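You operate a simulated robot arm through the tools that you are given. There is no shell and no other tool. Be economical: measure what you need, move in short steps, check, and stop when the job is done.

You run a simulated two-armed robot. Do the job below in one go: nothing can be reset, and whatever is moved stays where it is left.

TASK
Pick up the bench brush with one hand, pass it to the other hand and put it on the narrow table top. Put the vent cowl on top of the gasket carton. Stack the tub labelled "Solvent" from the wheel bench top on top of the tub that says "glue". Lift the wire shield open. Any order will do. Set down upright: vent cowl.

Only the result counts: the job must be done as asked and must still hold three seconds after the hand-in. Knocking over, shifting, dropping, spilling or breaking anything else fails it.

THE ROBOT
Two 7-joint arms with two-finger parallel grippers on one trunk, on a base that drives. Base frame: it is fixed to the floor where the robot stands at the start and does not move with it; the origin is under the middle of the robot, x ahead of it, y to its left, z up; the surface under the hand at the start is at about z = 90. Readings come in cm, rad, newtons and seconds.
The left shoulder is at the start at [2, 11.3, 127.2], the right one opposite. With the tool pointing down near the work surface each hand reaches from about 22 to 60 cm from the robot's upright axis, wherever it stands, measured 20 degrees to its own side. Places, roughly: bench brush (17x5x14 cm) [50, 0, 90]; degreaser tub, glue pot, leak fluid tub [-25, 725, 75]; gasket carton [-250, 225, 75]; narrow table top [130, -230, 80]; vent cowl (10x10x11 cm) [-10, 210, 70]; wire shield [210, 80, 120]. Payload 1.57 kg a hand.
The tool frame of a hand sits at the grasp point between the pads (the TCP): z along the fingers, y along the line on which they close. The tips reach 3 cm beyond it. Largest opening 8 cm; finger width 1.7, thickness 1.2; the body of the gripper, 4 by 8.2 cm, starts 8 cm behind the TCP.
Orientation is told as [roll, pitch, yaw] about the base's x, y, z axes, in that order, counted from this pose: with the fingers straight down and closing along the base's y, the tool's x points along the base's -x, its y along +y and its z along -z.

THE INTERFACE
- The arms move only by the tool apply_moves. It takes "left_motion", "right_motion" or both (then of equal length, played together; a hand with none holds still); each is a list that holds one entry, the list of rows, each a list of 7 numbers: the shift along the base's x, y, z in units of 500 mm (1.0 is 500 mm), then the turn, a rotation vector about the base's x, y, z in units of 180 degrees (1.0 is 180 degrees), then the opening, from 0 (shut) to 1 (fully open). In form: [[[dx, dy, dz, wx, wy, wz, jaw], ...]]. A call has 1 to 20 rows; each row is the pose to reach, as a shift and turn from the pose commanded when the call began. A call with a number of a shift or a turn outside -1 to 1 is refused whole. A row lasts 0.2 s, in which the tool goes at most 5 cm and 0.15 rad; a call with a longer step from one row to the next is refused whole, and so is a gripper value outside its range. Where a pose cannot be reached the arm comes as near as it can. A force on the tool above 40 N (or 10 N above the force at the start of the call, whichever is more), or a blocked arm, ends the call early, and 0.2 s more pass. The fingers move at their own pace (about 4.5 cm/s each) and stop on an object; they squeeze with about 34 N. The grip force told is the motor's: it shows also when the fingers shut on nothing. Time passes only in rows, and 0.2 s behind the last, so rows that repeat a pose let the fingers close. The reply holds the time, the measured pose of the TCP, the force on the tool along the base axes, the opening and the grip force, in the units named above and with some noise, with the torque about the TCP (base axes, N m) and any sound that the robot's microphone picked up.
- Cameras (640 x 400 px; columns grow to the right, rows downward): "scene" is now at [9.85, 0.97, 139.31]; the picture's right is [0.11, -0.99, 0.00], its down [-0.61, -0.07, -0.79] and it looks along [0.79, 0.09, -0.61] (base axes); focal length 278 px, centre (320, 200). "left" rides on the left gripper at [7.2, 0.7, -12.2] in its tool frame; the picture's right is [-0.09, 1.00, 0.00], its down [-0.84, -0.08, -0.54] and it looks along [-0.54, -0.05, 0.84] (tool axes); focal length 238 px, centre (320, 200). "right" rides on the right gripper at [7.2, -0.7, -12.2] in its tool frame; the picture's right is [0.09, 1.00, 0.00], its down [-0.84, 0.08, -0.54] and it looks along [-0.54, 0.05, 0.84] (tool axes); focal length 238 px, centre (320, 200). There is no depth. A picture from a camera that has moved, and an enlarged one, comes with that camera's place and axes in the base frame and with its lens.
- capture(camera): a new picture of that camera. No time passes.
- lift_body(by): slides the trunk up (or, below 0, down) by that many cm; the arms and the scene camera ride with it, the base frame stays. It gives what a move gives, with no picture.
- steer(legs): drives the robot by 1 to 6 legs, each [ahead, left, turn to the left] in cm, cm and rad, along the robot's own axes; the way and the turn of a leg run together, so that a leg with both is an arc; at most 150 cm and 3.142 rad a leg. The arms and the cameras ride along, it lands a little off, and it stops where it bumps. It gives what a move gives.
- pan_tilt(pan, tilt): turns the head with the scene camera to pan (to the left, within 1.396 rad either way) and tilt (down, from -0.506 to 1.204), counted from straight ahead of the robot. It gives what a move gives.
- enlarge(camera, box): a new picture of the part [left, top, right, bottom] of that camera's present view, enlarged. No time passes.
- close_job(): hands the job in; it is judged then, once.

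Go step by step. Nothing tells you exact positions but the pictures and the camera data: compare them with the known pose of the tool, close in by small moves and look again before you grip or let go. The budget is 165 turns and 130 pictures, counting those below and the enlarged ones. Unless the task says otherwise, let go and move clear before handing in.

The tools are called after ">>>" as name(argument=value, ...) on one line, values as JSON. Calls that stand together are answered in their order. apply_moves: Moves the arms, as the interface text tells. Its arguments: {"type":"object","properties":{"left_motion":{"type":"array"},"right_motion":{"type":"array"}},"required":[]} The other tools are called the same way: lift_body (by) slides the trunk up or down; steer (legs) drives the base; pan_tilt (pan, tilt) turns the head that bears the scene camera; capture (camera) takes a picture; enlarge (camera, box) takes an enlarged picture of a part of a camera's view; close_job () hands the job in.

At the start:

```text
t: 0.0
left_position: [43.87, 14.74, 119.47]
left_orientation: [0.0, 0.0, 0.001]
left_wrist_force: [-0.5, -0.2, 0.1]
left_ft_torque: [0.04, -0.02, 0.03]
left_finger_gap: 7.99
left_grasp_force: 0.0
right_position: [44.11, -13.91, 116.48]
right_orientation: [0.0, 0.0, 0.001]
right_wrist_force: [0.4, -0.4, -0.9]
right_ft_torque: [0.01, -0.01, 0.01]
right_finger_gap: 7.99
right_grasp_force: 0.1
trunk travel left (down, up): [-32.5, 24.5]
robot x, y, heading: [0.09, -0.19, 0.001]
head pan, tilt: [0.113, 0.66]
```

scene: 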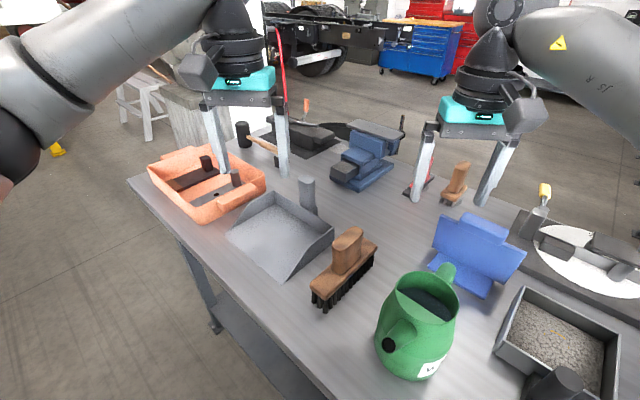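
right: 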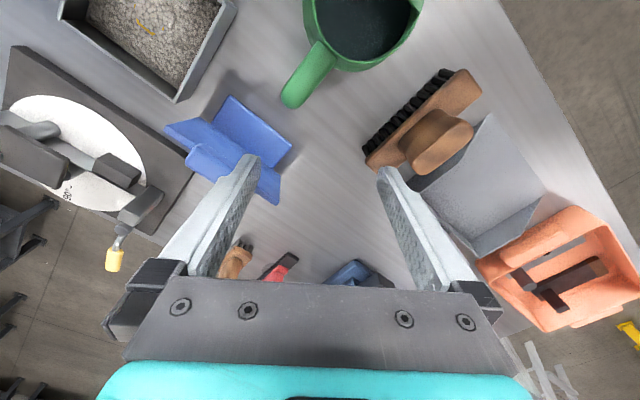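
left: 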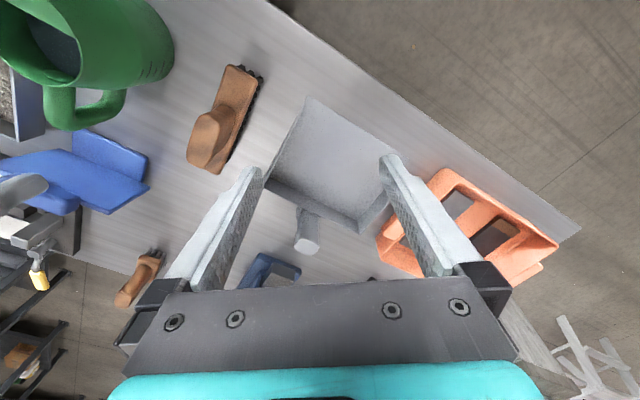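

I see the brush near [47, 0], lying slantwise between the dustpan and the watering can. I'll take a closer look before planning the grip.

>>> enlarge(camera="scene", box=[220, 160, 480, 390])

>>> enlarge(camera="right", box=[250, 0, 570, 200])

```text
1.74 times, centred on (350, 275) of scene
camera zoom: at [9.85, 0.97, 139.31], right [0.11, -0.99, 0.0], down [-0.61, -0.07, -0.79], along [0.79, 0.09, -0.61], focal length 484 px, centre (268, 70)
```

zoom: 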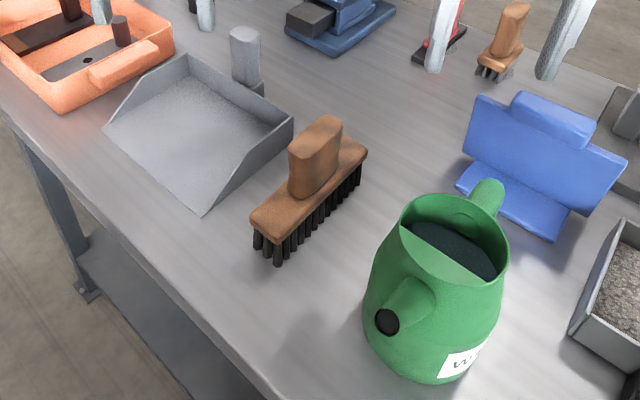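

```text
2.00 times, centred on (410, 100) of right
camera zoom: at [36.82, -14.58, 128.5], right [-0.09, 1.0, 0.0], down [0.84, 0.08, 0.54], along [0.54, 0.05, -0.84], focal length 477 px, centre (140, 400)
```

zoom: 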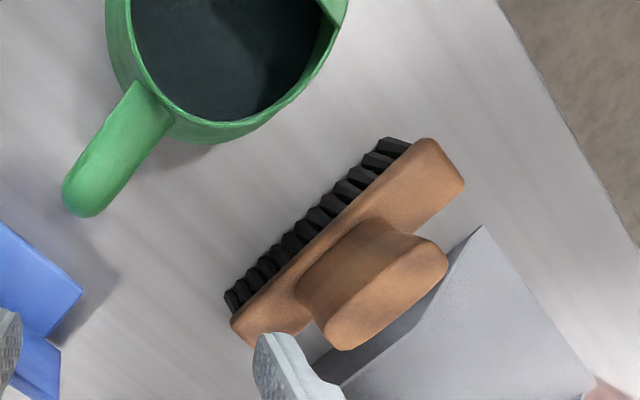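

The brush block runs at about −37°: its near end is around [39.3, 4.6, 95] and the knob top is at about [44.5, −0.3, 104]. I'll have the left hand take the near end of the block, tilted, so the right hand can take the knob from above. First I back off a little for elbow room.

>>> steer(legs=[[-10, 0, 0]])

```text
t: 1.2
left_position: [33.72, 14.74, 119.53]
left_orientation: [-0.001, 0.001, 0.003]
left_wrist_force: [-0.9, -0.4, -0.4]
left_ft_torque: [-0.04, -0.05, -0.01]
left_finger_gap: 7.99
left_grasp_force: 0.0
right_position: [33.92, -13.93, 116.58]
right_orientation: [0.0, -0.001, 0.002]
right_wrist_force: [-0.3, 0.4, -0.6]
right_ft_torque: [0.01, -0.04, -0.02]
right_finger_gap: 8.03
right_grasp_force: 0.0
trunk travel left (down, up): [-32.5, 24.5]
robot x, y, heading: [-10.24, 0.31, -0.001]
head pan, tilt: [0.113, 0.66]
```

>>> apply_moves(left_motion=[[[0, -0.012, -0.032, -0.0081, -0.0241, -0.0196, 1], [0, -0.024, -0.064, -0.0162, -0.0482, -0.0392, 1], [0, -0.036, -0.096, -0.0243, -0.0723, -0.0588, 1], [0, -0.048, -0.128, -0.0324, -0.0964, -0.0784, 1], [0, -0.06, -0.16, -0.0406, -0.1205, -0.098, 1], [0, -0.072, -0.192, -0.0487, -0.1445, -0.1176, 1], [0, -0.083, -0.224, -0.0568, -0.1686, -0.1372, 1], [0, -0.095, -0.256, -0.0649, -0.1927, -0.1568, 1], [0, -0.107, -0.288, -0.073, -0.2168, -0.1764, 1], [0, -0.119, -0.32, -0.0811, -0.2409, -0.196, 1]]])

>>> capture(camera="left")

>>> capture(camera="scene")

```text
t: 3.4
left_position: [33.89, 8.92, 103.57]
left_orientation: [0.0, -0.787, -0.65]
left_wrist_force: [0.7, 0.0, 0.1]
left_ft_torque: [-0.01, 0.01, -0.01]
left_finger_gap: 7.99
left_grasp_force: 0.1
right_position: [34.06, -13.92, 116.63]
right_orientation: [0.001, 0.0, 0.001]
right_wrist_force: [0.3, 0.0, 0.1]
right_ft_torque: [0.02, 0.01, -0.02]
right_finger_gap: 7.98
right_grasp_force: 0.1
trunk travel left (down, up): [-32.5, 24.5]
robot x, y, heading: [-10.01, -0.15, 0.001]
head pan, tilt: [0.113, 0.66]
```

```text
124 pictures are left
camera left: at [23.49, 17.72, 106.92], right [0.65, 0.75, 0.06], down [0.12, -0.19, 0.98], along [0.75, -0.63, -0.21], focal length 238 px, centre (320, 200)
```

left: 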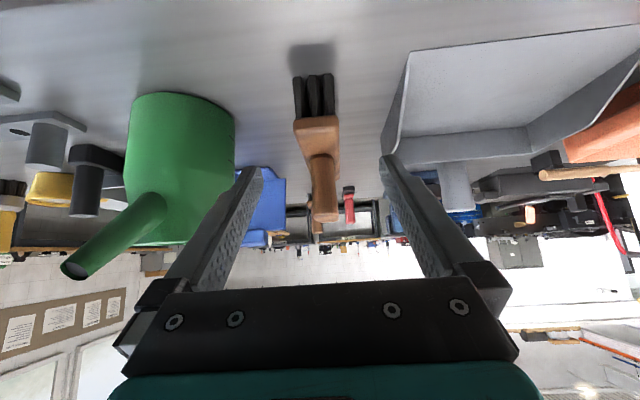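

```text
123 pictures are left
camera scene: at [-0.25, 0.99, 139.31], right [0.11, -0.99, 0.0], down [-0.61, -0.07, -0.79], along [0.79, 0.09, -0.61], focal length 278 px, centre (320, 200)
```

scene: 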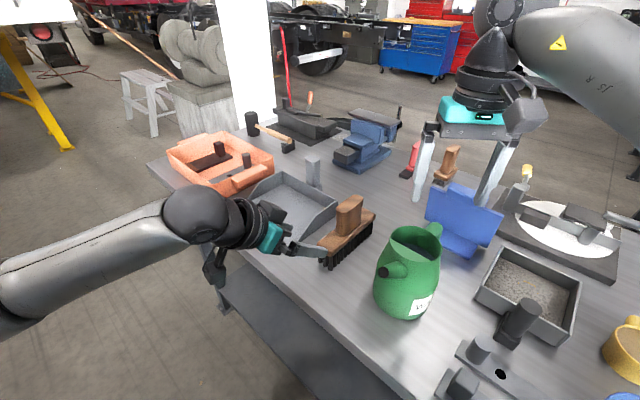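

>>> apply_moves(left_motion=[[[0.035, -0.028, -0.043, 0, 0, 0, 1], [0.07, -0.055, -0.086, 0, 0, 0, 1], [0.105, -0.083, -0.129, 0, 0, 0, 1], [0.14, -0.11, -0.172, 0, 0, 0, 1]]])

>>> capture(camera="left")

>>> enlarge(camera="scene", box=[220, 160, 460, 320])

```text
t: 4.4
left_position: [41.04, 3.29, 94.74]
left_orientation: [-0.001, -0.784, -0.645]
left_wrist_force: [-0.4, -0.4, 0.0]
left_ft_torque: [-0.03, 0.06, -0.04]
left_finger_gap: 8.0
left_grasp_force: 0.0
right_position: [34.1, -13.9, 116.48]
right_orientation: [0.0, 0.001, -0.001]
right_wrist_force: [0.1, -0.2, 0.7]
right_ft_torque: [0.0, 0.01, -0.01]
right_finger_gap: 8.01
right_grasp_force: 0.0
trunk travel left (down, up): [-32.5, 24.5]
robot x, y, heading: [-9.94, -0.08, 0.003]
head pan, tilt: [0.113, 0.66]
```

```text
122 pictures are left
camera left: at [30.56, 11.97, 98.27], right [0.65, 0.75, 0.06], down [0.12, -0.19, 0.97], along [0.75, -0.63, -0.21], focal length 238 px, centre (320, 200)
```

left: 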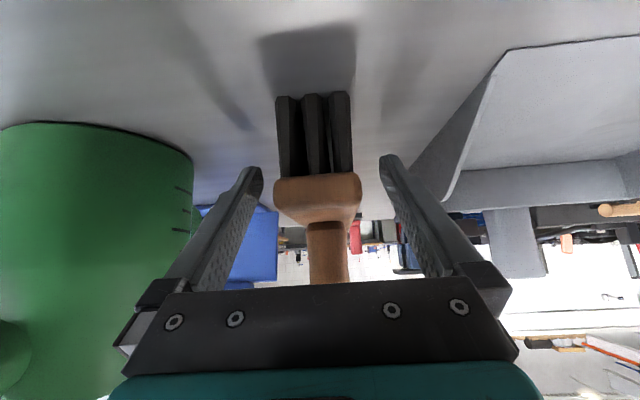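

```text
2.50 times, centred on (340, 240) of scene
camera zoom: at [-0.21, 0.94, 139.31], right [0.11, -0.99, 0.0], down [-0.61, -0.07, -0.79], along [0.79, 0.09, -0.61], focal length 696 px, centre (270, 100)
```

zoom: 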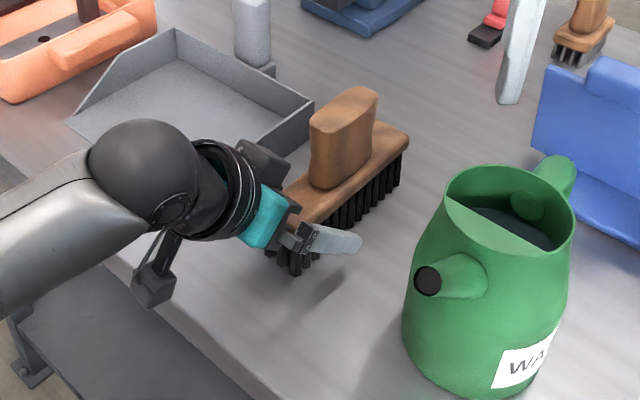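

Fingers straddle the block end at the right height. Closing the left hand and lifting.

>>> apply_moves(left_motion=[[[0, 0, 0, 0, 0, 0, 0], [0, 0, 0, 0, 0, 0, 0], [0, 0, 0, 0, 0, 0, 0], [0, 0, 0, 0, 0, 0, 0], [0, 0, 0, 0, 0, 0, 0], [0, 0, 0.02, 0, 0, 0, 0], [0, 0, 0.06, 0, 0, 0, 0], [0, 0, 0.12, 0, 0, 0, 0], [0, 0, 0.2, 0, 0, 0, 0], [0, 0, 0.28, 0, 0, 0, 0], [0, 0, 0.34, 0, 0, 0, 0]]])

>>> capture(camera="scene")

>>> capture(camera="left")

```text
t: 6.8
left_position: [40.87, 3.36, 111.9]
left_orientation: [-0.003, -0.783, -0.647]
left_wrist_force: [-1.1, 0.0, -3.4]
left_ft_torque: [0.12, 0.17, -0.07]
left_finger_gap: 4.38
left_grasp_force: 34.2
right_position: [34.08, -13.88, 116.61]
right_orientation: [-0.001, 0.0, 0.003]
right_wrist_force: [0.2, -0.5, -0.2]
right_ft_torque: [0.01, -0.01, 0.02]
right_finger_gap: 8.0
right_grasp_force: 0.0
trunk travel left (down, up): [-32.5, 24.5]
robot x, y, heading: [-9.96, -0.35, 0.003]
head pan, tilt: [0.113, 0.66]
```

```text
120 pictures are left
camera scene: at [-0.21, 0.97, 139.31], right [0.11, -0.99, 0.0], down [-0.61, -0.07, -0.79], along [0.79, 0.09, -0.61], focal length 278 px, centre (320, 200)
```

scene: 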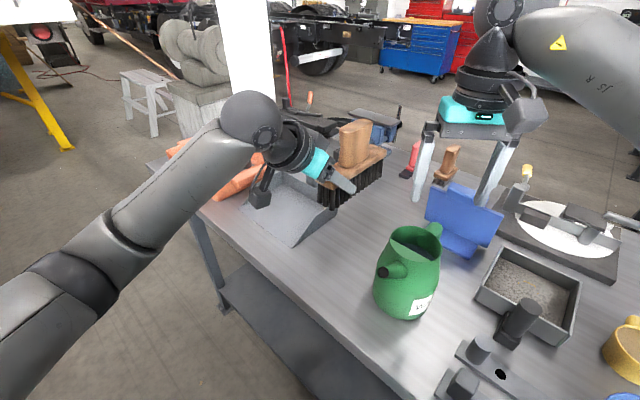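

```text
119 pictures are left
camera left: at [30.4, 12.05, 115.42], right [0.65, 0.75, 0.06], down [0.12, -0.19, 0.97], along [0.75, -0.63, -0.21], focal length 238 px, centre (320, 200)
```

left: 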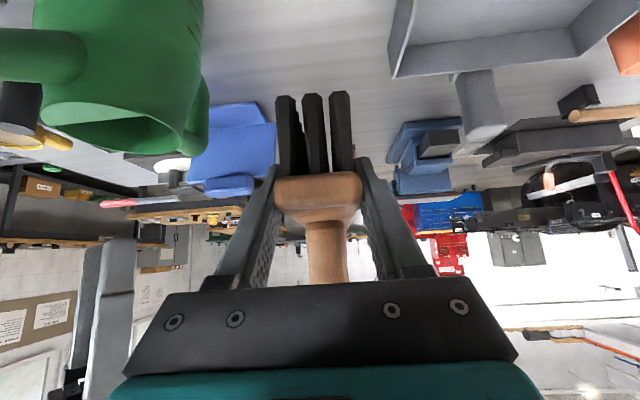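

The brush is held. Now I bring it slightly closer and move the right hand above the knob, turned to match.

>>> apply_moves(left_motion=[[[-0.015, -0.01, 0, 0, 0, 0, 0], [-0.03, -0.02, 0, 0, 0, 0, 0], [-0.045, -0.03, 0, 0, 0, 0, 0], [-0.06, -0.04, 0, 0, 0, 0, 0], [-0.06, -0.04, 0, 0, 0, 0, 0], [-0.06, -0.04, 0, 0, 0, 0, 0], [-0.06, -0.04, 0, 0, 0, 0, 0], [-0.06, -0.04, 0, 0, 0, 0, 0], [-0.06, -0.04, 0, 0, 0, 0, 0], [-0.06, -0.04, 0, 0, 0, 0, 0]]], right_motion=[[[0, 0, 0.07, 0, 0, -0.02, 1], [0, 0, 0.14, 0, 0, -0.04, 1], [0, 0, 0.21, 0, 0, -0.06, 1], [0, 0, 0.28, 0, 0, -0.08, 1], [0.02, 0.04, 0.28, 0, 0, -0.1, 1], [0.04, 0.08, 0.28, 0, 0, -0.12, 1], [0.06, 0.12, 0.28, 0, 0, -0.14, 1], [0.08, 0.16, 0.28, 0, 0, -0.16, 1], [0.11, 0.2, 0.28, 0, 0, -0.185, 1], [0.148, 0.232, 0.27, 0, 0, -0.207, 1]]])

>>> capture(camera="right")

>>> capture(camera="scene")

```text
t: 9.0
left_position: [37.92, 0.81, 111.86]
left_orientation: [-0.002, -0.784, -0.647]
left_wrist_force: [-0.8, -1.1, -3.2]
left_ft_torque: [0.16, 0.15, 0.05]
left_finger_gap: 4.4
left_grasp_force: 34.1
right_position: [39.8, -3.11, 130.06]
right_orientation: [-0.001, 0.001, -0.648]
right_wrist_force: [-0.5, 0.0, -0.2]
right_ft_torque: [0.07, -0.04, -0.02]
right_finger_gap: 8.02
right_grasp_force: 0.0
right hand out of reach, approached as far as the arm can: row 10
trunk travel left (down, up): [-32.5, 24.5]
robot x, y, heading: [-10.05, 0.2, 0.002]
head pan, tilt: [0.113, 0.66]
```

```text
118 pictures are left
camera right: at [33.54, 0.64, 142.04], right [0.53, 0.85, 0.0], down [0.71, -0.44, 0.54], along [0.46, -0.28, -0.84], focal length 238 px, centre (320, 200)
```

right: 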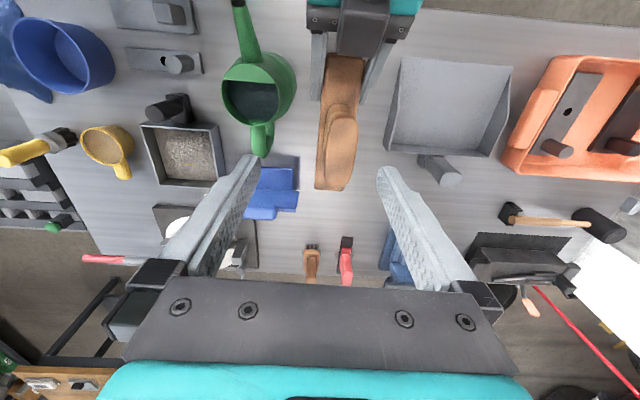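

```text
117 pictures are left
camera scene: at [-0.22, 0.74, 139.31], right [0.11, -0.99, 0.0], down [-0.61, -0.07, -0.79], along [0.79, 0.09, -0.61], focal length 278 px, centre (320, 200)
```

scene: 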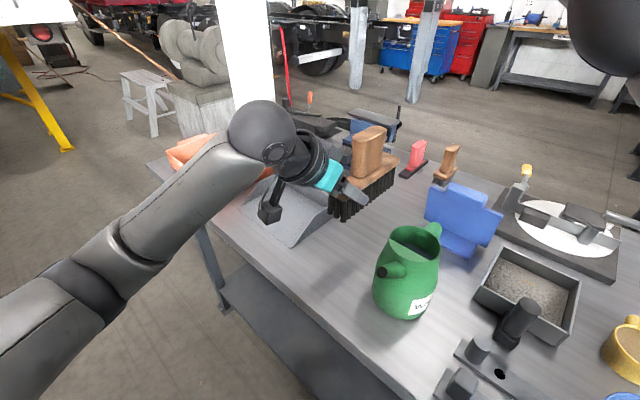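

>>> apply_moves(right_motion=[[[0, 0, -0.03, 0, 0, 0, 1], [0, 0, -0.06, 0, 0, 0, 1]]])

```text
t: 9.6
left_position: [37.92, 1.17, 111.73]
left_orientation: [-0.004, -0.783, -0.647]
left_wrist_force: [-0.2, -0.2, -4.8]
left_ft_torque: [0.12, 0.16, 0.01]
left_finger_gap: 4.39
left_grasp_force: 33.8
right_position: [39.7, -2.99, 127.08]
right_orientation: [0.0, 0.001, -0.651]
right_wrist_force: [0.0, 1.2, -0.6]
right_ft_torque: [-0.02, -0.01, 0.0]
right_finger_gap: 8.03
right_grasp_force: 0.1
trunk travel left (down, up): [-32.5, 24.5]
robot x, y, heading: [-10.26, -0.29, 0.003]
head pan, tilt: [0.113, 0.66]
```

>>> apply_moves(right_motion=[[[0.015, 0.008, 0, 0, 0, 0, 1], [0.03, 0.016, -0.02, 0, 0, 0, 1], [0.03, 0.016, -0.05, 0, 0, 0, 1]]])

>>> capture(camera="right")

```text
t: 10.4
left_position: [37.96, 1.06, 111.75]
left_orientation: [-0.003, -0.783, -0.647]
left_wrist_force: [0.5, -0.1, -4.3]
left_ft_torque: [0.13, 0.14, 0.01]
left_finger_gap: 4.37
left_grasp_force: 34.0
right_position: [41.34, -2.43, 124.44]
right_orientation: [0.001, 0.001, -0.65]
right_wrist_force: [0.4, 1.1, -0.3]
right_ft_torque: [-0.02, 0.0, 0.0]
right_finger_gap: 7.99
right_grasp_force: 0.1
trunk travel left (down, up): [-32.5, 24.5]
robot x, y, heading: [-9.89, 0.29, 0.005]
head pan, tilt: [0.113, 0.66]
```

```text
116 pictures are left
camera right: at [35.03, 1.51, 136.42], right [0.53, 0.85, 0.0], down [0.71, -0.44, 0.54], along [0.46, -0.29, -0.84], focal length 238 px, centre (320, 200)
```

right: 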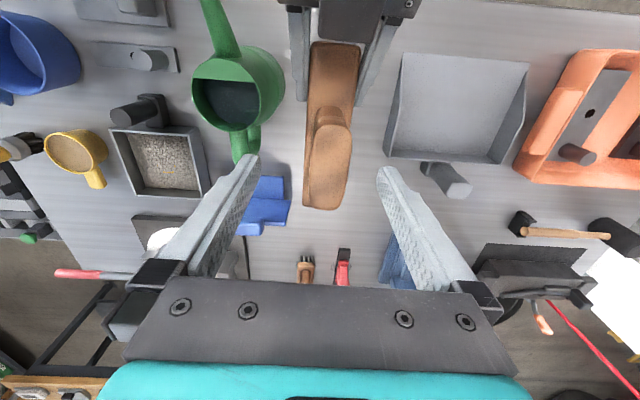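

>>> apply_moves(right_motion=[[[0.003, 0.006, -0.04, 0, 0, 0, 1], [0.004, 0.008, -0.08, 0, 0, 0, 1], [0.004, 0.008, -0.125, 0, 0, 0, 1], [0.004, 0.008, -0.125, 0, 0, 0, 1]]])

>>> capture(camera="right")

>>> enlarge(camera="scene", box=[240, 60, 480, 210])

```text
t: 11.4
left_position: [37.92, 1.12, 111.85]
left_orientation: [-0.004, -0.782, -0.645]
left_wrist_force: [0.6, -0.4, -3.7]
left_ft_torque: [0.15, 0.18, -0.02]
left_finger_gap: 4.38
left_grasp_force: 34.2
right_position: [41.44, -1.69, 118.05]
right_orientation: [0.001, 0.0, -0.649]
right_wrist_force: [-1.0, 0.1, 0.0]
right_ft_torque: [-0.01, -0.02, 0.01]
right_finger_gap: 8.0
right_grasp_force: 0.0
trunk travel left (down, up): [-32.5, 24.5]
robot x, y, heading: [-10.52, -0.39, 0.007]
head pan, tilt: [0.113, 0.66]
```

```text
115 pictures are left
camera right: at [35.29, 2.1, 130.04], right [0.53, 0.85, 0.0], down [0.71, -0.44, 0.54], along [0.46, -0.29, -0.84], focal length 238 px, centre (320, 200)
```

right: 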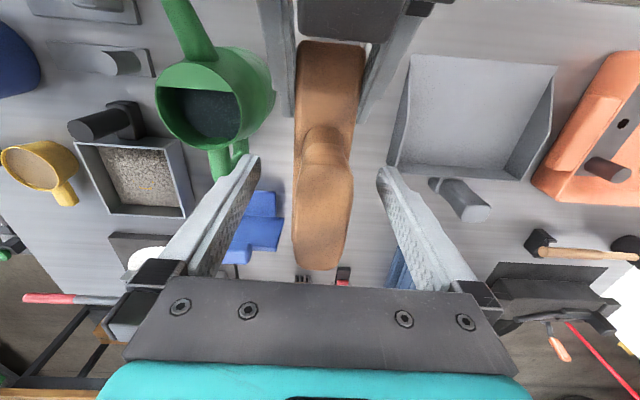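

```text
2.67 times, centred on (360, 135) of scene
camera zoom: at [-0.22, 0.99, 139.31], right [0.11, -0.99, 0.0], down [-0.61, -0.07, -0.79], along [0.79, 0.09, -0.61], focal length 742 px, centre (213, 373)
```

zoom: 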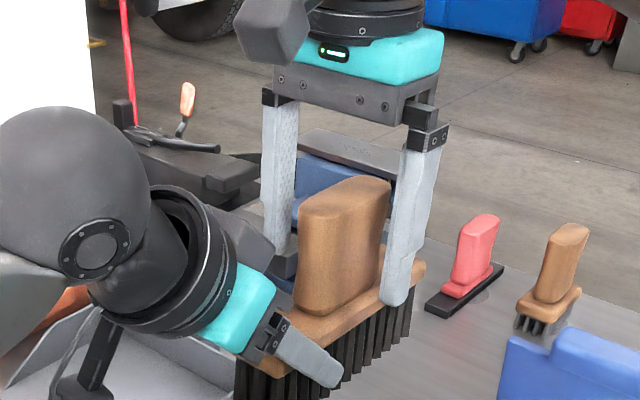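

>>> apply_moves(right_motion=[[[0, 0, 0, 0, 0, 0, 0], [0, 0, 0, 0, 0, 0, 0], [0, 0, 0, 0, 0, 0, 0], [0, 0, 0, 0, 0, 0, 0], [0, 0, 0, 0, 0, 0, 0], [0, 0, 0, 0, 0, 0, 0]]])

```text
t: 12.8
left_position: [37.95, 0.99, 111.9]
left_orientation: [-0.005, -0.784, -0.646]
left_wrist_force: [-6.5, -3.5, -4.1]
left_ft_torque: [0.46, -0.46, -0.21]
left_finger_gap: 4.39
left_grasp_force: 34.4
right_position: [41.47, -1.69, 118.23]
right_orientation: [0.002, 0.0, -0.65]
right_wrist_force: [5.8, 3.5, 0.3]
right_ft_torque: [-0.17, 0.17, -0.13]
right_finger_gap: 2.97
right_grasp_force: 34.0
trunk travel left (down, up): [-32.5, 24.5]
robot x, y, heading: [-10.04, -0.3, 0.006]
head pan, tilt: [0.113, 0.66]
```

>>> apply_moves(left_motion=[[[0, 0, 0, 0, 0, 0, 1], [0, 0, 0, 0, 0, 0, 1], [0, 0, 0, 0, 0, 0, 1], [-0.02, 0.015, 0.025, 0, 0, 0, 1], [-0.05, 0.037, 0.06, 0, 0, 0, 1], [-0.08, 0.06, 0.1, 0, 0, 0, 1], [-0.11, 0.12, 0.12, 0, 0, 0, 1], [-0.11, 0.2, 0.12, 0, 0, 0, 1]]])

>>> capture(camera="scene")

```text
t: 14.6
left_position: [31.94, 11.21, 117.76]
left_orientation: [-0.006, -0.786, -0.645]
left_wrist_force: [0.0, 0.2, -0.4]
left_ft_torque: [-0.01, -0.01, 0.01]
left_finger_gap: 8.0
left_grasp_force: 0.1
right_position: [41.41, -1.67, 118.16]
right_orientation: [0.002, 0.0, -0.647]
right_wrist_force: [-0.4, 0.1, -0.2]
right_ft_torque: [0.0, 0.03, -0.01]
right_finger_gap: 2.99
right_grasp_force: 34.2
trunk travel left (down, up): [-32.5, 24.5]
robot x, y, heading: [-9.75, 0.05, 0.003]
head pan, tilt: [0.113, 0.66]
```

```text
113 pictures are left
camera scene: at [-0.24, 1.06, 139.31], right [0.12, -0.99, 0.0], down [-0.61, -0.07, -0.79], along [0.79, 0.09, -0.61], focal length 278 px, centre (320, 200)
```

scene: 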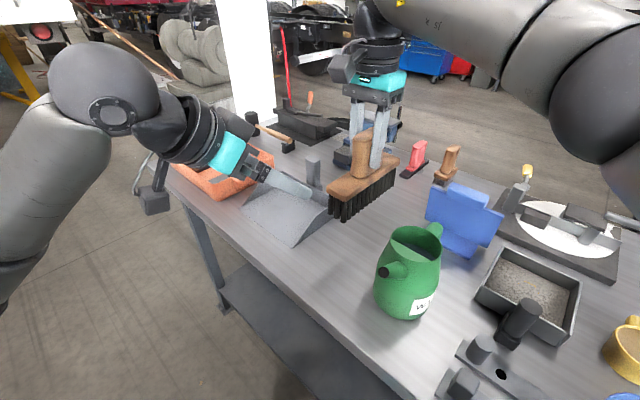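

The handover is done and the right hand holds the brush by the knob. Next I look around to plan driving to the narrow table.

>>> pan_tilt(pan=-1.0, tilt=0.35)

>>> capture(camera="scene")

>>> pan_tilt(pan=1.3, tilt=0.35)

>>> capture(camera="scene")

```text
t: 15.9
left_position: [32.01, 11.14, 117.76]
left_orientation: [-0.004, -0.784, -0.645]
left_wrist_force: [0.5, -0.7, -0.4]
left_ft_torque: [0.01, 0.0, 0.02]
left_finger_gap: 8.02
left_grasp_force: 0.0
right_position: [41.54, -1.72, 118.07]
right_orientation: [-0.001, 0.0, -0.65]
right_wrist_force: [0.1, -0.8, 0.6]
right_ft_torque: [0.0, 0.05, -0.02]
right_finger_gap: 2.96
right_grasp_force: 33.3
trunk travel left (down, up): [-32.5, 24.5]
robot x, y, heading: [-10.14, -0.24, 0.009]
head pan, tilt: [-1.0, 0.351]
```

```text
112 pictures are left
camera scene: at [-3.75, -7.84, 142.09], right [-0.84, -0.54, 0.0], down [-0.19, 0.29, -0.94], along [0.51, -0.79, -0.34], focal length 278 px, centre (320, 200)
```

scene: 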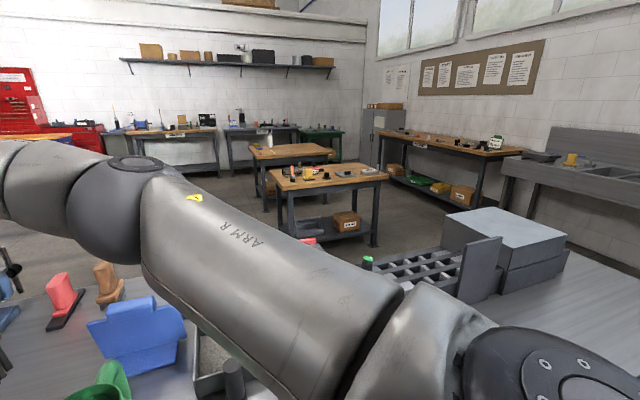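

```text
t: 18.0
left_position: [31.93, 11.22, 117.71]
left_orientation: [-0.003, -0.783, -0.646]
left_wrist_force: [0.9, -0.8, -0.1]
left_ft_torque: [0.0, 0.01, -0.03]
left_finger_gap: 8.02
left_grasp_force: 0.1
right_position: [41.56, -1.76, 118.08]
right_orientation: [0.0, -0.001, -0.65]
right_wrist_force: [-0.3, -0.1, 0.0]
right_ft_torque: [0.01, 0.03, 0.02]
right_finger_gap: 2.98
right_grasp_force: 34.4
trunk travel left (down, up): [-32.5, 24.5]
robot x, y, heading: [-10.1, 0.16, 0.005]
head pan, tilt: [1.3, 0.351]
```

```text
111 pictures are left
camera scene: at [-6.32, 8.96, 142.1], right [0.96, -0.27, 0.0], down [-0.09, -0.33, -0.94], along [0.25, 0.91, -0.34], focal length 278 px, centre (320, 200)
```

scene: 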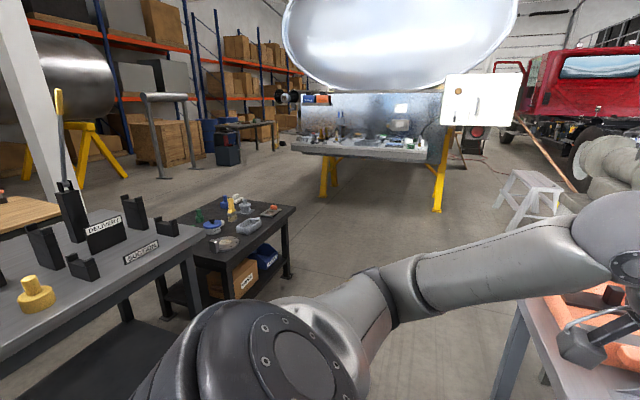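

I'll raise the brush clear and back away from the bench, then fold the arms for a clear view.

>>> apply_moves(right_motion=[[[-0.03, 0, 0.05, 0, 0, 0, 0], [-0.06, 0, 0.12, 0, 0, 0, 0], [-0.09, 0, 0.2, 0, 0, 0, 0], [-0.12, 0, 0.28, 0, 0, 0, 0]]], left_motion=[[[0, 0.01, 0.05, 0, 0, 0, 1], [0, 0.02, 0.1, 0, 0, 0, 1], [0, 0.03, 0.15, 0, 0, 0, 1], [0, 0.04, 0.2, 0, 0, 0, 1]]])

>>> steer(legs=[[-35, 0, 0]])

```text
t: 19.0
left_position: [31.83, 13.25, 127.74]
left_orientation: [-0.003, -0.786, -0.646]
left_wrist_force: [-0.2, 0.0, -0.2]
left_ft_torque: [0.0, 0.0, 0.03]
left_finger_gap: 8.0
left_grasp_force: 0.1
right_position: [35.45, -1.81, 132.11]
right_orientation: [0.001, -0.002, -0.647]
right_wrist_force: [0.2, -0.7, -4.3]
right_ft_torque: [0.03, 0.0, -0.04]
right_finger_gap: 2.95
right_grasp_force: 33.5
trunk travel left (down, up): [-32.5, 24.5]
robot x, y, heading: [-10.23, -0.35, 0.002]
head pan, tilt: [1.3, 0.351]
```

```text
t: 21.3
left_position: [-3.18, 13.43, 127.59]
left_orientation: [-0.004, -0.785, -0.634]
left_wrist_force: [-0.9, 0.0, 0.8]
left_ft_torque: [-0.02, -0.03, 0.02]
left_finger_gap: 8.01
left_grasp_force: 0.1
right_position: [0.6, -1.65, 131.98]
right_orientation: [0.002, -0.001, -0.638]
right_wrist_force: [-0.5, -1.1, -4.1]
right_ft_torque: [-0.02, 0.07, -0.03]
right_finger_gap: 2.99
right_grasp_force: 33.9
trunk travel left (down, up): [-32.5, 24.5]
robot x, y, heading: [-44.93, -0.07, 0.016]
head pan, tilt: [1.3, 0.351]
```

>>> apply_moves(left_motion=[[[-0.03, 0.013, -0.004, 0.0081, 0.0241, 0.0196, 1], [-0.06, 0.026, -0.008, 0.0162, 0.0482, 0.0392, 1], [-0.09, 0.04, -0.012, 0.0243, 0.0723, 0.0588, 1], [-0.12, 0.053, -0.016, 0.0324, 0.0964, 0.0784, 1], [-0.15, 0.066, -0.02, 0.0406, 0.1205, 0.098, 1], [-0.18, 0.08, -0.024, 0.0487, 0.1445, 0.1176, 1], [-0.21, 0.092, -0.028, 0.0568, 0.1686, 0.1372, 1], [-0.24, 0.105, -0.032, 0.0649, 0.1927, 0.1568, 1], [-0.27, 0.118, -0.036, 0.073, 0.2168, 0.1764, 1], [-0.29, 0.13, -0.04, 0.0811, 0.2409, 0.196, 1]]], right_motion=[[[-0.027, -0.03, -0.014, 0, 0, 0.02, 0], [-0.054, -0.06, -0.028, 0, 0, 0.04, 0], [-0.081, -0.09, -0.042, 0, 0, 0.06, 0], [-0.108, -0.12, -0.056, 0, 0, 0.08, 0], [-0.135, -0.15, -0.07, 0, 0, 0.1, 0], [-0.162, -0.18, -0.084, 0, 0, 0.12, 0], [-0.19, -0.21, -0.098, 0, 0, 0.14, 0], [-0.216, -0.24, -0.112, 0, 0, 0.16, 0], [-0.243, -0.27, -0.126, 0, 0, 0.18, 0], [-0.27, -0.28, -0.14, 0, 0, 0.207, 0]]])

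>>> pan_tilt(pan=-0.8, tilt=0.3)

>>> capture(camera="scene")

```text
t: 23.5
left_position: [-17.72, 19.98, 125.66]
left_orientation: [0.009, 0.002, 0.013]
left_wrist_force: [0.3, 0.1, -0.2]
left_ft_torque: [0.01, 0.01, -0.05]
left_finger_gap: 8.01
left_grasp_force: 0.0
right_position: [-12.89, -15.69, 124.94]
right_orientation: [0.001, -0.001, 0.014]
right_wrist_force: [0.1, 0.2, -3.9]
right_ft_torque: [0.02, 0.02, 0.01]
right_finger_gap: 2.97
right_grasp_force: 33.6
trunk travel left (down, up): [-32.5, 24.5]
robot x, y, heading: [-45.09, -0.24, 0.013]
head pan, tilt: [1.3, 0.351]
```

```text
t: 25.5
left_position: [-17.66, 19.89, 125.7]
left_orientation: [0.008, -0.001, 0.009]
left_wrist_force: [0.5, 0.5, -0.2]
left_ft_torque: [-0.01, -0.02, -0.02]
left_finger_gap: 8.01
left_grasp_force: 0.0
right_position: [-12.81, -15.65, 124.88]
right_orientation: [0.0, 0.0, 0.012]
right_wrist_force: [0.2, -0.3, -3.4]
right_ft_torque: [-0.01, 0.03, -0.03]
right_finger_gap: 2.99
right_grasp_force: 34.0
trunk travel left (down, up): [-32.5, 24.5]
robot x, y, heading: [-45.17, -0.11, 0.015]
head pan, tilt: [-0.799, 0.3]
```

```text
110 pictures are left
camera scene: at [-37.18, -6.88, 142.57], right [-0.71, -0.71, 0.0], down [-0.21, 0.21, -0.96], along [0.68, -0.68, -0.3], focal length 278 px, centre (320, 200)
```

scene: 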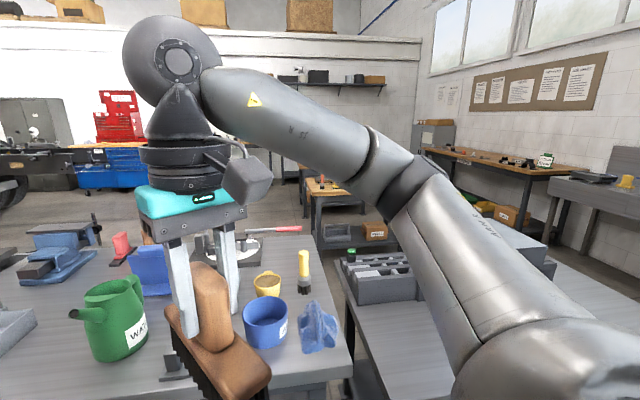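

>>> steer(legs=[[0, 0, -1.2]])

>>> pan_tilt(pan=0.0, tilt=0.3)

>>> capture(camera="scene")

>>> pan_tilt(pan=-1.2, tilt=0.3)

>>> capture(camera="scene")

```text
t: 28.9
left_position: [-16.09, -18.13, 125.69]
left_orientation: [0.009, 0.0, -1.176]
left_wrist_force: [-0.2, 0.1, -1.0]
left_ft_torque: [-0.02, 0.0, -0.01]
left_finger_gap: 8.01
left_grasp_force: 0.0
right_position: [-47.36, -35.94, 124.91]
right_orientation: [-0.001, 0.0, -1.174]
right_wrist_force: [-1.2, -0.3, -4.9]
right_ft_torque: [0.02, 0.0, -0.01]
right_finger_gap: 3.0
right_grasp_force: 34.2
trunk travel left (down, up): [-32.5, 24.5]
robot x, y, heading: [-45.02, -0.2, -1.175]
head pan, tilt: [-0.799, 0.3]
```

```text
t: 30.0
left_position: [-16.18, -18.15, 125.64]
left_orientation: [0.008, 0.0, -1.176]
left_wrist_force: [-0.1, 0.6, -0.1]
left_ft_torque: [0.01, 0.03, 0.0]
left_finger_gap: 8.01
left_grasp_force: 0.0
right_position: [-47.41, -35.9, 124.85]
right_orientation: [0.0, -0.001, -1.175]
right_wrist_force: [-0.3, 0.1, -3.9]
right_ft_torque: [0.04, 0.02, 0.0]
right_finger_gap: 3.0
right_grasp_force: 33.9
trunk travel left (down, up): [-32.5, 24.5]
robot x, y, heading: [-45.44, -0.35, -1.172]
head pan, tilt: [0.0, 0.3]
```

```text
109 pictures are left
camera scene: at [-40.83, -9.84, 142.57], right [-0.92, -0.38, 0.0], down [-0.11, 0.27, -0.96], along [0.37, -0.88, -0.3], focal length 278 px, centre (320, 200)
```

scene: 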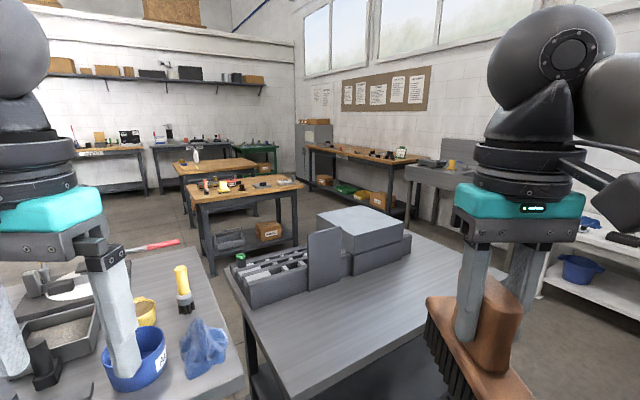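

```text
t: 31.4
left_position: [-15.94, -18.07, 125.69]
left_orientation: [0.008, 0.001, -1.177]
left_wrist_force: [0.0, 1.0, 0.7]
left_ft_torque: [0.04, -0.03, -0.04]
left_finger_gap: 8.02
left_grasp_force: 0.0
right_position: [-47.35, -35.94, 124.81]
right_orientation: [0.0, -0.002, -1.175]
right_wrist_force: [-0.2, -0.2, -3.9]
right_ft_torque: [0.03, 0.04, -0.01]
right_finger_gap: 2.98
right_grasp_force: 34.4
trunk travel left (down, up): [-32.5, 24.5]
robot x, y, heading: [-45.23, 0.05, -1.173]
head pan, tilt: [-1.201, 0.3]
```

```text
108 pictures are left
camera scene: at [-51.14, -7.7, 142.57], right [-0.69, 0.72, 0.0], down [0.21, 0.21, -0.96], along [-0.69, -0.66, -0.3], focal length 278 px, centre (320, 200)
```

scene: 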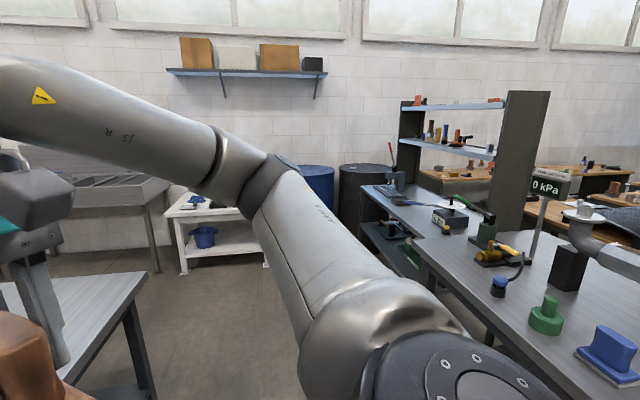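

The benches stand in a row, so I must go around the right-hand bench to reach the narrow table. I drive the first two legs through the aisle and then look again.

>>> steer(legs=[[70.5, -116, 0], [87, 1, 0]])

>>> pan_tilt(pan=0.7, tilt=0.35)

>>> capture(camera="scene")

```text
t: 42.4
left_position: [-65.41, -206.34, 125.69]
left_orientation: [0.01, -0.001, -1.173]
left_wrist_force: [0.3, 0.5, 0.3]
left_ft_torque: [-0.03, 0.02, 0.01]
left_finger_gap: 7.99
left_grasp_force: 0.0
right_position: [-96.6, -224.19, 124.78]
right_orientation: [0.001, 0.001, -1.171]
right_wrist_force: [0.8, -0.7, -4.0]
right_ft_torque: [0.03, 0.01, -0.02]
right_finger_gap: 3.01
right_grasp_force: 33.7
trunk travel left (down, up): [-32.5, 24.5]
robot x, y, heading: [-94.39, -188.61, -1.172]
head pan, tilt: [-1.201, 0.3]
```

```text
t: 44.3
left_position: [-65.4, -206.39, 125.63]
left_orientation: [0.008, 0.0, -1.173]
left_wrist_force: [0.7, -0.4, 0.1]
left_ft_torque: [-0.01, 0.01, -0.01]
left_finger_gap: 8.0
left_grasp_force: 0.1
right_position: [-96.58, -224.17, 124.94]
right_orientation: [0.001, 0.0, -1.171]
right_wrist_force: [0.0, -0.6, -3.4]
right_ft_torque: [0.02, 0.0, -0.02]
right_finger_gap: 2.96
right_grasp_force: 33.7
trunk travel left (down, up): [-32.5, 24.5]
robot x, y, heading: [-94.55, -188.38, -1.172]
head pan, tilt: [0.7, 0.351]
```

```text
107 pictures are left
camera scene: at [-85.39, -193.75, 142.1], right [-0.46, -0.89, 0.0], down [-0.31, 0.16, -0.94], along [0.84, -0.43, -0.34], focal length 278 px, centre (320, 200)
```

scene: 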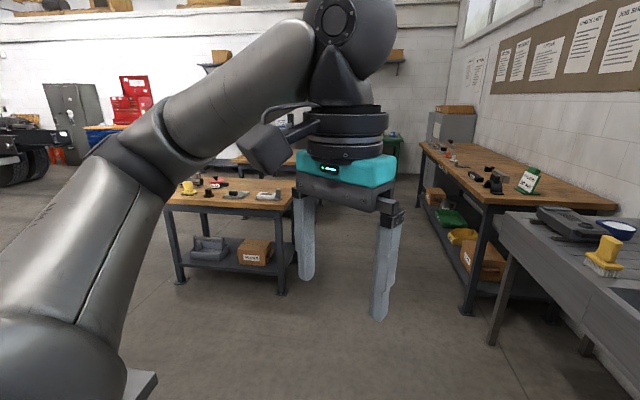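

>>> steer(legs=[[0, 0, 0.562], [96, 9.6, 0], [40, 82.7, 0]])

>>> pan_tilt(pan=0.0, tilt=0.6)

>>> capture(camera="scene")

```text
t: 55.4
left_position: [106.18, -198.91, 125.66]
left_orientation: [0.008, 0.001, -0.674]
left_wrist_force: [-0.3, -0.1, 0.5]
left_ft_torque: [0.01, 0.01, -0.05]
left_finger_gap: 7.99
left_grasp_force: 0.1
right_position: [87.38, -229.51, 124.86]
right_orientation: [-0.002, 0.0, -0.671]
right_wrist_force: [1.2, -0.9, -3.6]
right_ft_torque: [0.0, 0.04, 0.0]
right_finger_gap: 2.98
right_grasp_force: 33.9
trunk travel left (down, up): [-32.5, 24.5]
robot x, y, heading: [72.09, -197.41, -0.676]
head pan, tilt: [0.7, 0.351]
```

```text
t: 56.4
left_position: [106.25, -198.88, 125.7]
left_orientation: [0.008, 0.001, -0.673]
left_wrist_force: [0.0, -0.1, -0.1]
left_ft_torque: [0.0, 0.01, -0.02]
left_finger_gap: 7.97
left_grasp_force: 0.1
right_position: [87.41, -229.56, 124.86]
right_orientation: [0.001, -0.001, -0.671]
right_wrist_force: [0.4, -0.3, -4.0]
right_ft_torque: [0.03, 0.05, 0.02]
right_finger_gap: 2.97
right_grasp_force: 34.1
trunk travel left (down, up): [-32.5, 24.5]
robot x, y, heading: [72.15, -197.48, -0.675]
head pan, tilt: [0.0, 0.6]
```

```text
106 pictures are left
camera scene: at [80.24, -203.36, 139.82], right [-0.62, -0.78, 0.0], down [-0.44, 0.35, -0.83], along [0.65, -0.51, -0.56], focal length 278 px, centre (320, 200)
```

scene: 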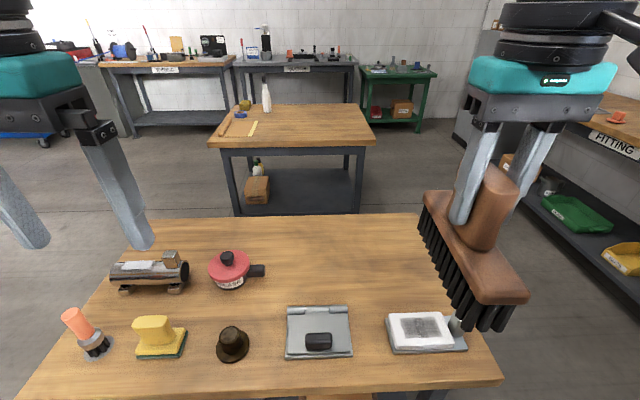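

The narrow table is right in front, with free room in its right-middle part around [113, −248]. I move closer and to the right.

>>> steer(legs=[[8, -24, 0]])

>>> capture(camera="scene")

```text
t: 58.3
left_position: [97.28, -223.07, 125.52]
left_orientation: [0.008, 0.001, -0.677]
left_wrist_force: [0.2, -0.5, -0.1]
left_ft_torque: [0.03, -0.05, -0.04]
left_finger_gap: 8.0
left_grasp_force: 0.0
right_position: [78.44, -253.68, 124.87]
right_orientation: [-0.001, 0.003, -0.675]
right_wrist_force: [0.5, -0.7, -4.5]
right_ft_torque: [0.05, 0.02, 0.01]
right_finger_gap: 2.97
right_grasp_force: 33.6
trunk travel left (down, up): [-32.5, 24.5]
robot x, y, heading: [63.09, -221.21, -0.67]
head pan, tilt: [0.0, 0.6]
```

```text
105 pictures are left
camera scene: at [71.3, -227.51, 139.82], right [-0.62, -0.78, 0.0], down [-0.44, 0.35, -0.82], along [0.65, -0.51, -0.57], focal length 278 px, centre (320, 200)
```

scene: 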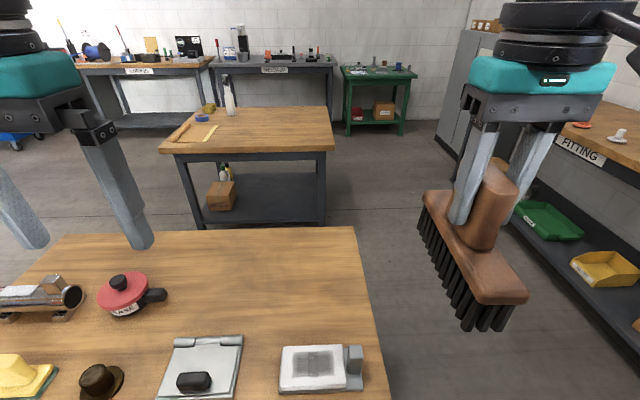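

>>> apply_moves(right_motion=[[[0.0563, 0.014, -0.01, 0, 0, -0.032, 0], [0.1127, 0.028, -0.02, 0, 0, -0.064, 0], [0.169, 0.042, -0.04, 0, 0, -0.0955, 0], [0.2253, 0.056, -0.06, 0, 0, -0.127, 0], [0.2817, 0.07, -0.08, 0, 0, -0.159, 0], [0.338, 0.084, -0.1, 0, 0, -0.191, 0], [0.3943, 0.098, -0.13, 0, 0, -0.223, 0], [0.4507, 0.112, -0.16, 0, 0, -0.255, 0], [0.507, 0.126, -0.18, 0, 0, -0.287, 0], [0.5633, 0.14, -0.21, 0, 0, -0.318, 0], [0.62, 0.154, -0.23, 0, 0, -0.35, 0], [0.676, 0.168, -0.26, 0, 0, -0.382, 0]]])

>>> capture(camera="scene")

>>> capture(camera="right")

```text
t: 60.9
left_position: [97.45, -222.86, 125.69]
left_orientation: [0.008, 0.001, -0.675]
left_wrist_force: [0.3, 0.9, 0.1]
left_ft_torque: [-0.08, 0.03, 0.0]
left_finger_gap: 7.99
left_grasp_force: 0.1
right_position: [108.93, -244.06, 111.92]
right_orientation: [-0.002, -0.001, -1.873]
right_wrist_force: [0.5, -0.3, -3.7]
right_ft_torque: [0.0, -0.01, -0.02]
right_finger_gap: 2.96
right_grasp_force: 34.2
right hand out of reach, approached as far as the arm can: row 11, 12
trunk travel left (down, up): [-32.5, 24.5]
robot x, y, heading: [63.14, -221.42, -0.675]
head pan, tilt: [0.0, 0.6]
```

```text
104 pictures are left
camera scene: at [71.4, -227.28, 139.82], right [-0.62, -0.78, 0.0], down [-0.44, 0.35, -0.83], along [0.64, -0.52, -0.56], focal length 278 px, centre (320, 200)
```

scene: 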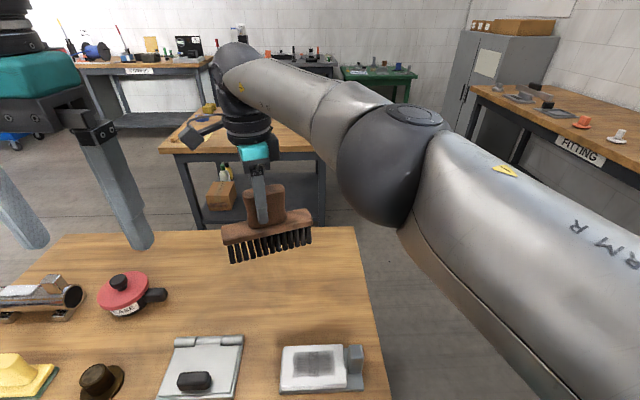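

```text
103 pictures are left
camera right: at [110.39, -236.85, 123.91], right [0.98, -0.21, 0.0], down [-0.18, -0.82, 0.54], along [-0.11, -0.53, -0.84], focal length 238 px, centre (320, 200)
```

right: 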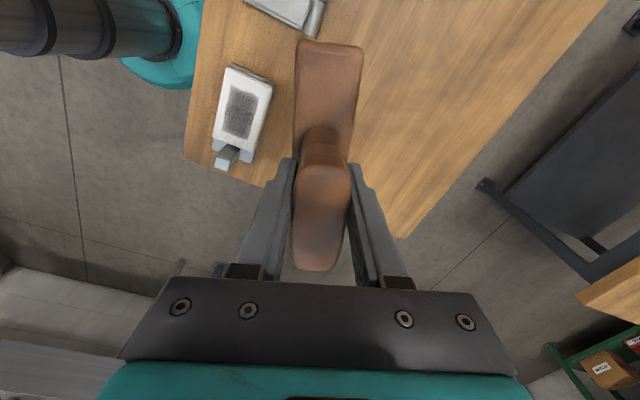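

>>> apply_moves(right_motion=[[[0, 0, -0.06, 0, 0, 0, 0], [0, 0, -0.12, 0, 0, 0, 0], [0, 0, -0.18, 0, 0, 0, 0], [0.03, -0.025, -0.22, 0, 0, 0, 0], [0.07, -0.06, -0.22, 0, 0, 0, 0]]])

>>> capture(camera="scene")

>>> capture(camera="right")

```text
t: 62.1
left_position: [97.32, -222.96, 125.7]
left_orientation: [0.008, -0.001, -0.676]
left_wrist_force: [0.4, 0.4, -0.2]
left_ft_torque: [0.0, -0.02, -0.01]
left_finger_gap: 8.01
left_grasp_force: 0.0
right_position: [108.9, -245.38, 100.59]
right_orientation: [-0.001, 0.001, -1.874]
right_wrist_force: [-0.5, 0.9, -4.1]
right_ft_torque: [0.03, -0.02, -0.01]
right_finger_gap: 2.98
right_grasp_force: 34.0
right hand out of reach, approached as far as the arm can: row 4, 5
trunk travel left (down, up): [-32.5, 24.5]
robot x, y, heading: [63.03, -221.2, -0.673]
head pan, tilt: [0.0, 0.6]
```

```text
102 pictures are left
camera scene: at [71.36, -227.38, 139.82], right [-0.62, -0.78, 0.0], down [-0.44, 0.35, -0.83], along [0.64, -0.51, -0.56], focal length 278 px, centre (320, 200)
```

scene: 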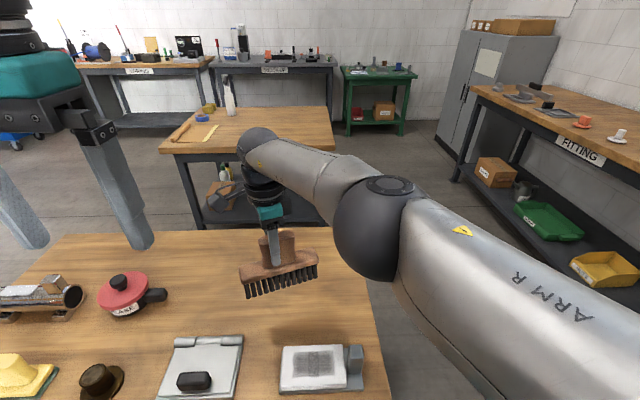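

```text
101 pictures are left
camera right: at [110.32, -238.31, 112.51], right [0.98, -0.21, 0.0], down [-0.17, -0.82, 0.54], along [-0.11, -0.53, -0.84], focal length 238 px, centre (320, 200)
```

right: 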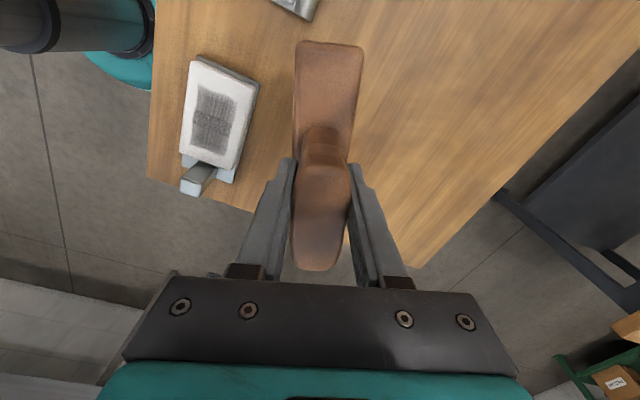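

>>> apply_moves(right_motion=[[[-0.013, -0.045, 0, 0, 0, 0, 0], [-0.026, -0.09, 0, 0, 0, 0, 0], [-0.026, -0.09, -0.05, 0, 0, 0, 0], [-0.026, -0.09, -0.1, 0, 0, 0, 0], [-0.026, -0.09, -0.14, 0, 0, 0, 0]]])

>>> enlarge(camera="scene", box=[160, 220, 400, 370])

>>> capture(camera="right")

```text
t: 63.3
left_position: [97.42, -222.99, 125.64]
left_orientation: [0.008, 0.001, -0.675]
left_wrist_force: [0.1, -0.4, 0.2]
left_ft_torque: [0.03, 0.02, -0.01]
left_finger_gap: 7.98
left_grasp_force: 0.0
right_position: [107.0, -249.52, 93.76]
right_orientation: [-0.002, 0.003, -1.874]
right_wrist_force: [0.4, -0.5, -3.4]
right_ft_torque: [0.03, -0.02, -0.03]
right_finger_gap: 2.97
right_grasp_force: 34.1
right hand out of reach, approached as far as the arm can: row 5
trunk travel left (down, up): [-32.5, 24.5]
robot x, y, heading: [63.4, -221.22, -0.672]
head pan, tilt: [0.0, 0.6]
```

```text
2.67 times, centred on (280, 295) of scene
camera zoom: at [71.33, -227.5, 139.81], right [-0.62, -0.78, 0.0], down [-0.44, 0.35, -0.82], along [0.64, -0.51, -0.57], focal length 742 px, centre (427, -53)
```

zoom: 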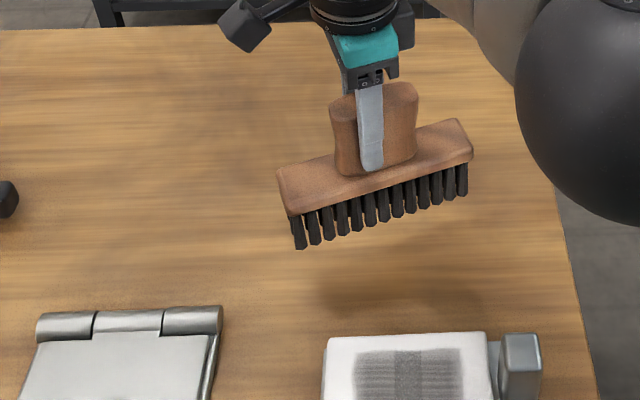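

```text
99 pictures are left
camera right: at [108.4, -242.43, 105.76], right [0.98, -0.21, 0.0], down [-0.17, -0.82, 0.54], along [-0.11, -0.53, -0.84], focal length 238 px, centre (320, 200)
```

right: 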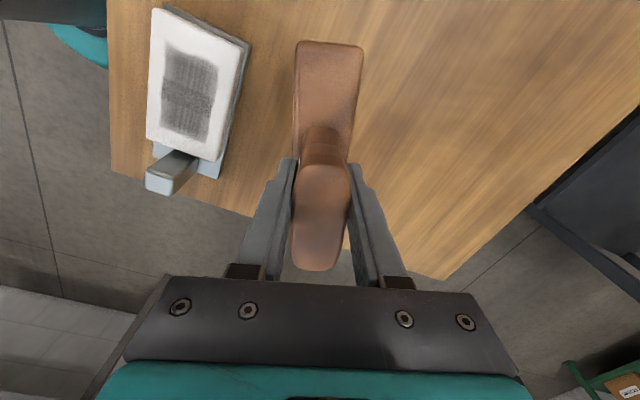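

The table top works out at about z = 75, so I lower the trunk to let the brush down.

>>> lift_body(by=-6.5)

>>> enlarge(camera="scene", box=[160, 180, 400, 330])

```text
t: 64.3
left_position: [97.23, -222.93, 119.05]
left_orientation: [0.008, 0.0, -0.676]
left_wrist_force: [-0.3, -0.2, -0.1]
left_ft_torque: [0.0, -0.02, 0.0]
left_finger_gap: 7.99
left_grasp_force: 0.1
right_position: [107.06, -249.43, 87.4]
right_orientation: [0.0, 0.001, -1.873]
right_wrist_force: [0.0, 0.3, -5.1]
right_ft_torque: [0.04, 0.02, 0.01]
right_finger_gap: 2.97
right_grasp_force: 33.9
trunk travel left (down, up): [-26.0, 31.0]
robot x, y, heading: [63.38, -221.2, -0.675]
head pan, tilt: [0.0, 0.6]
```

```text
2.67 times, centred on (280, 255) of scene
camera zoom: at [71.33, -227.43, 133.32], right [-0.62, -0.78, 0.0], down [-0.44, 0.35, -0.83], along [0.65, -0.51, -0.56], focal length 742 px, centre (427, 53)
```

zoom: 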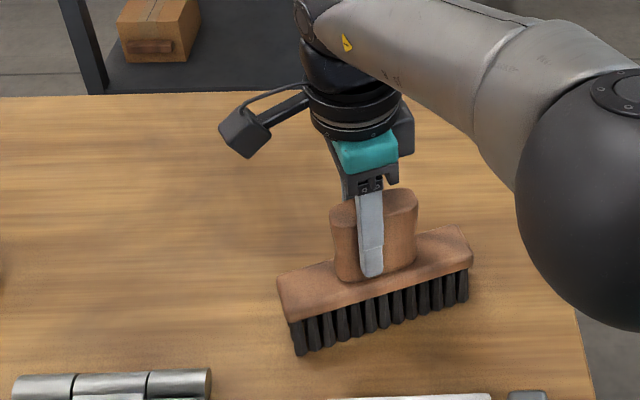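

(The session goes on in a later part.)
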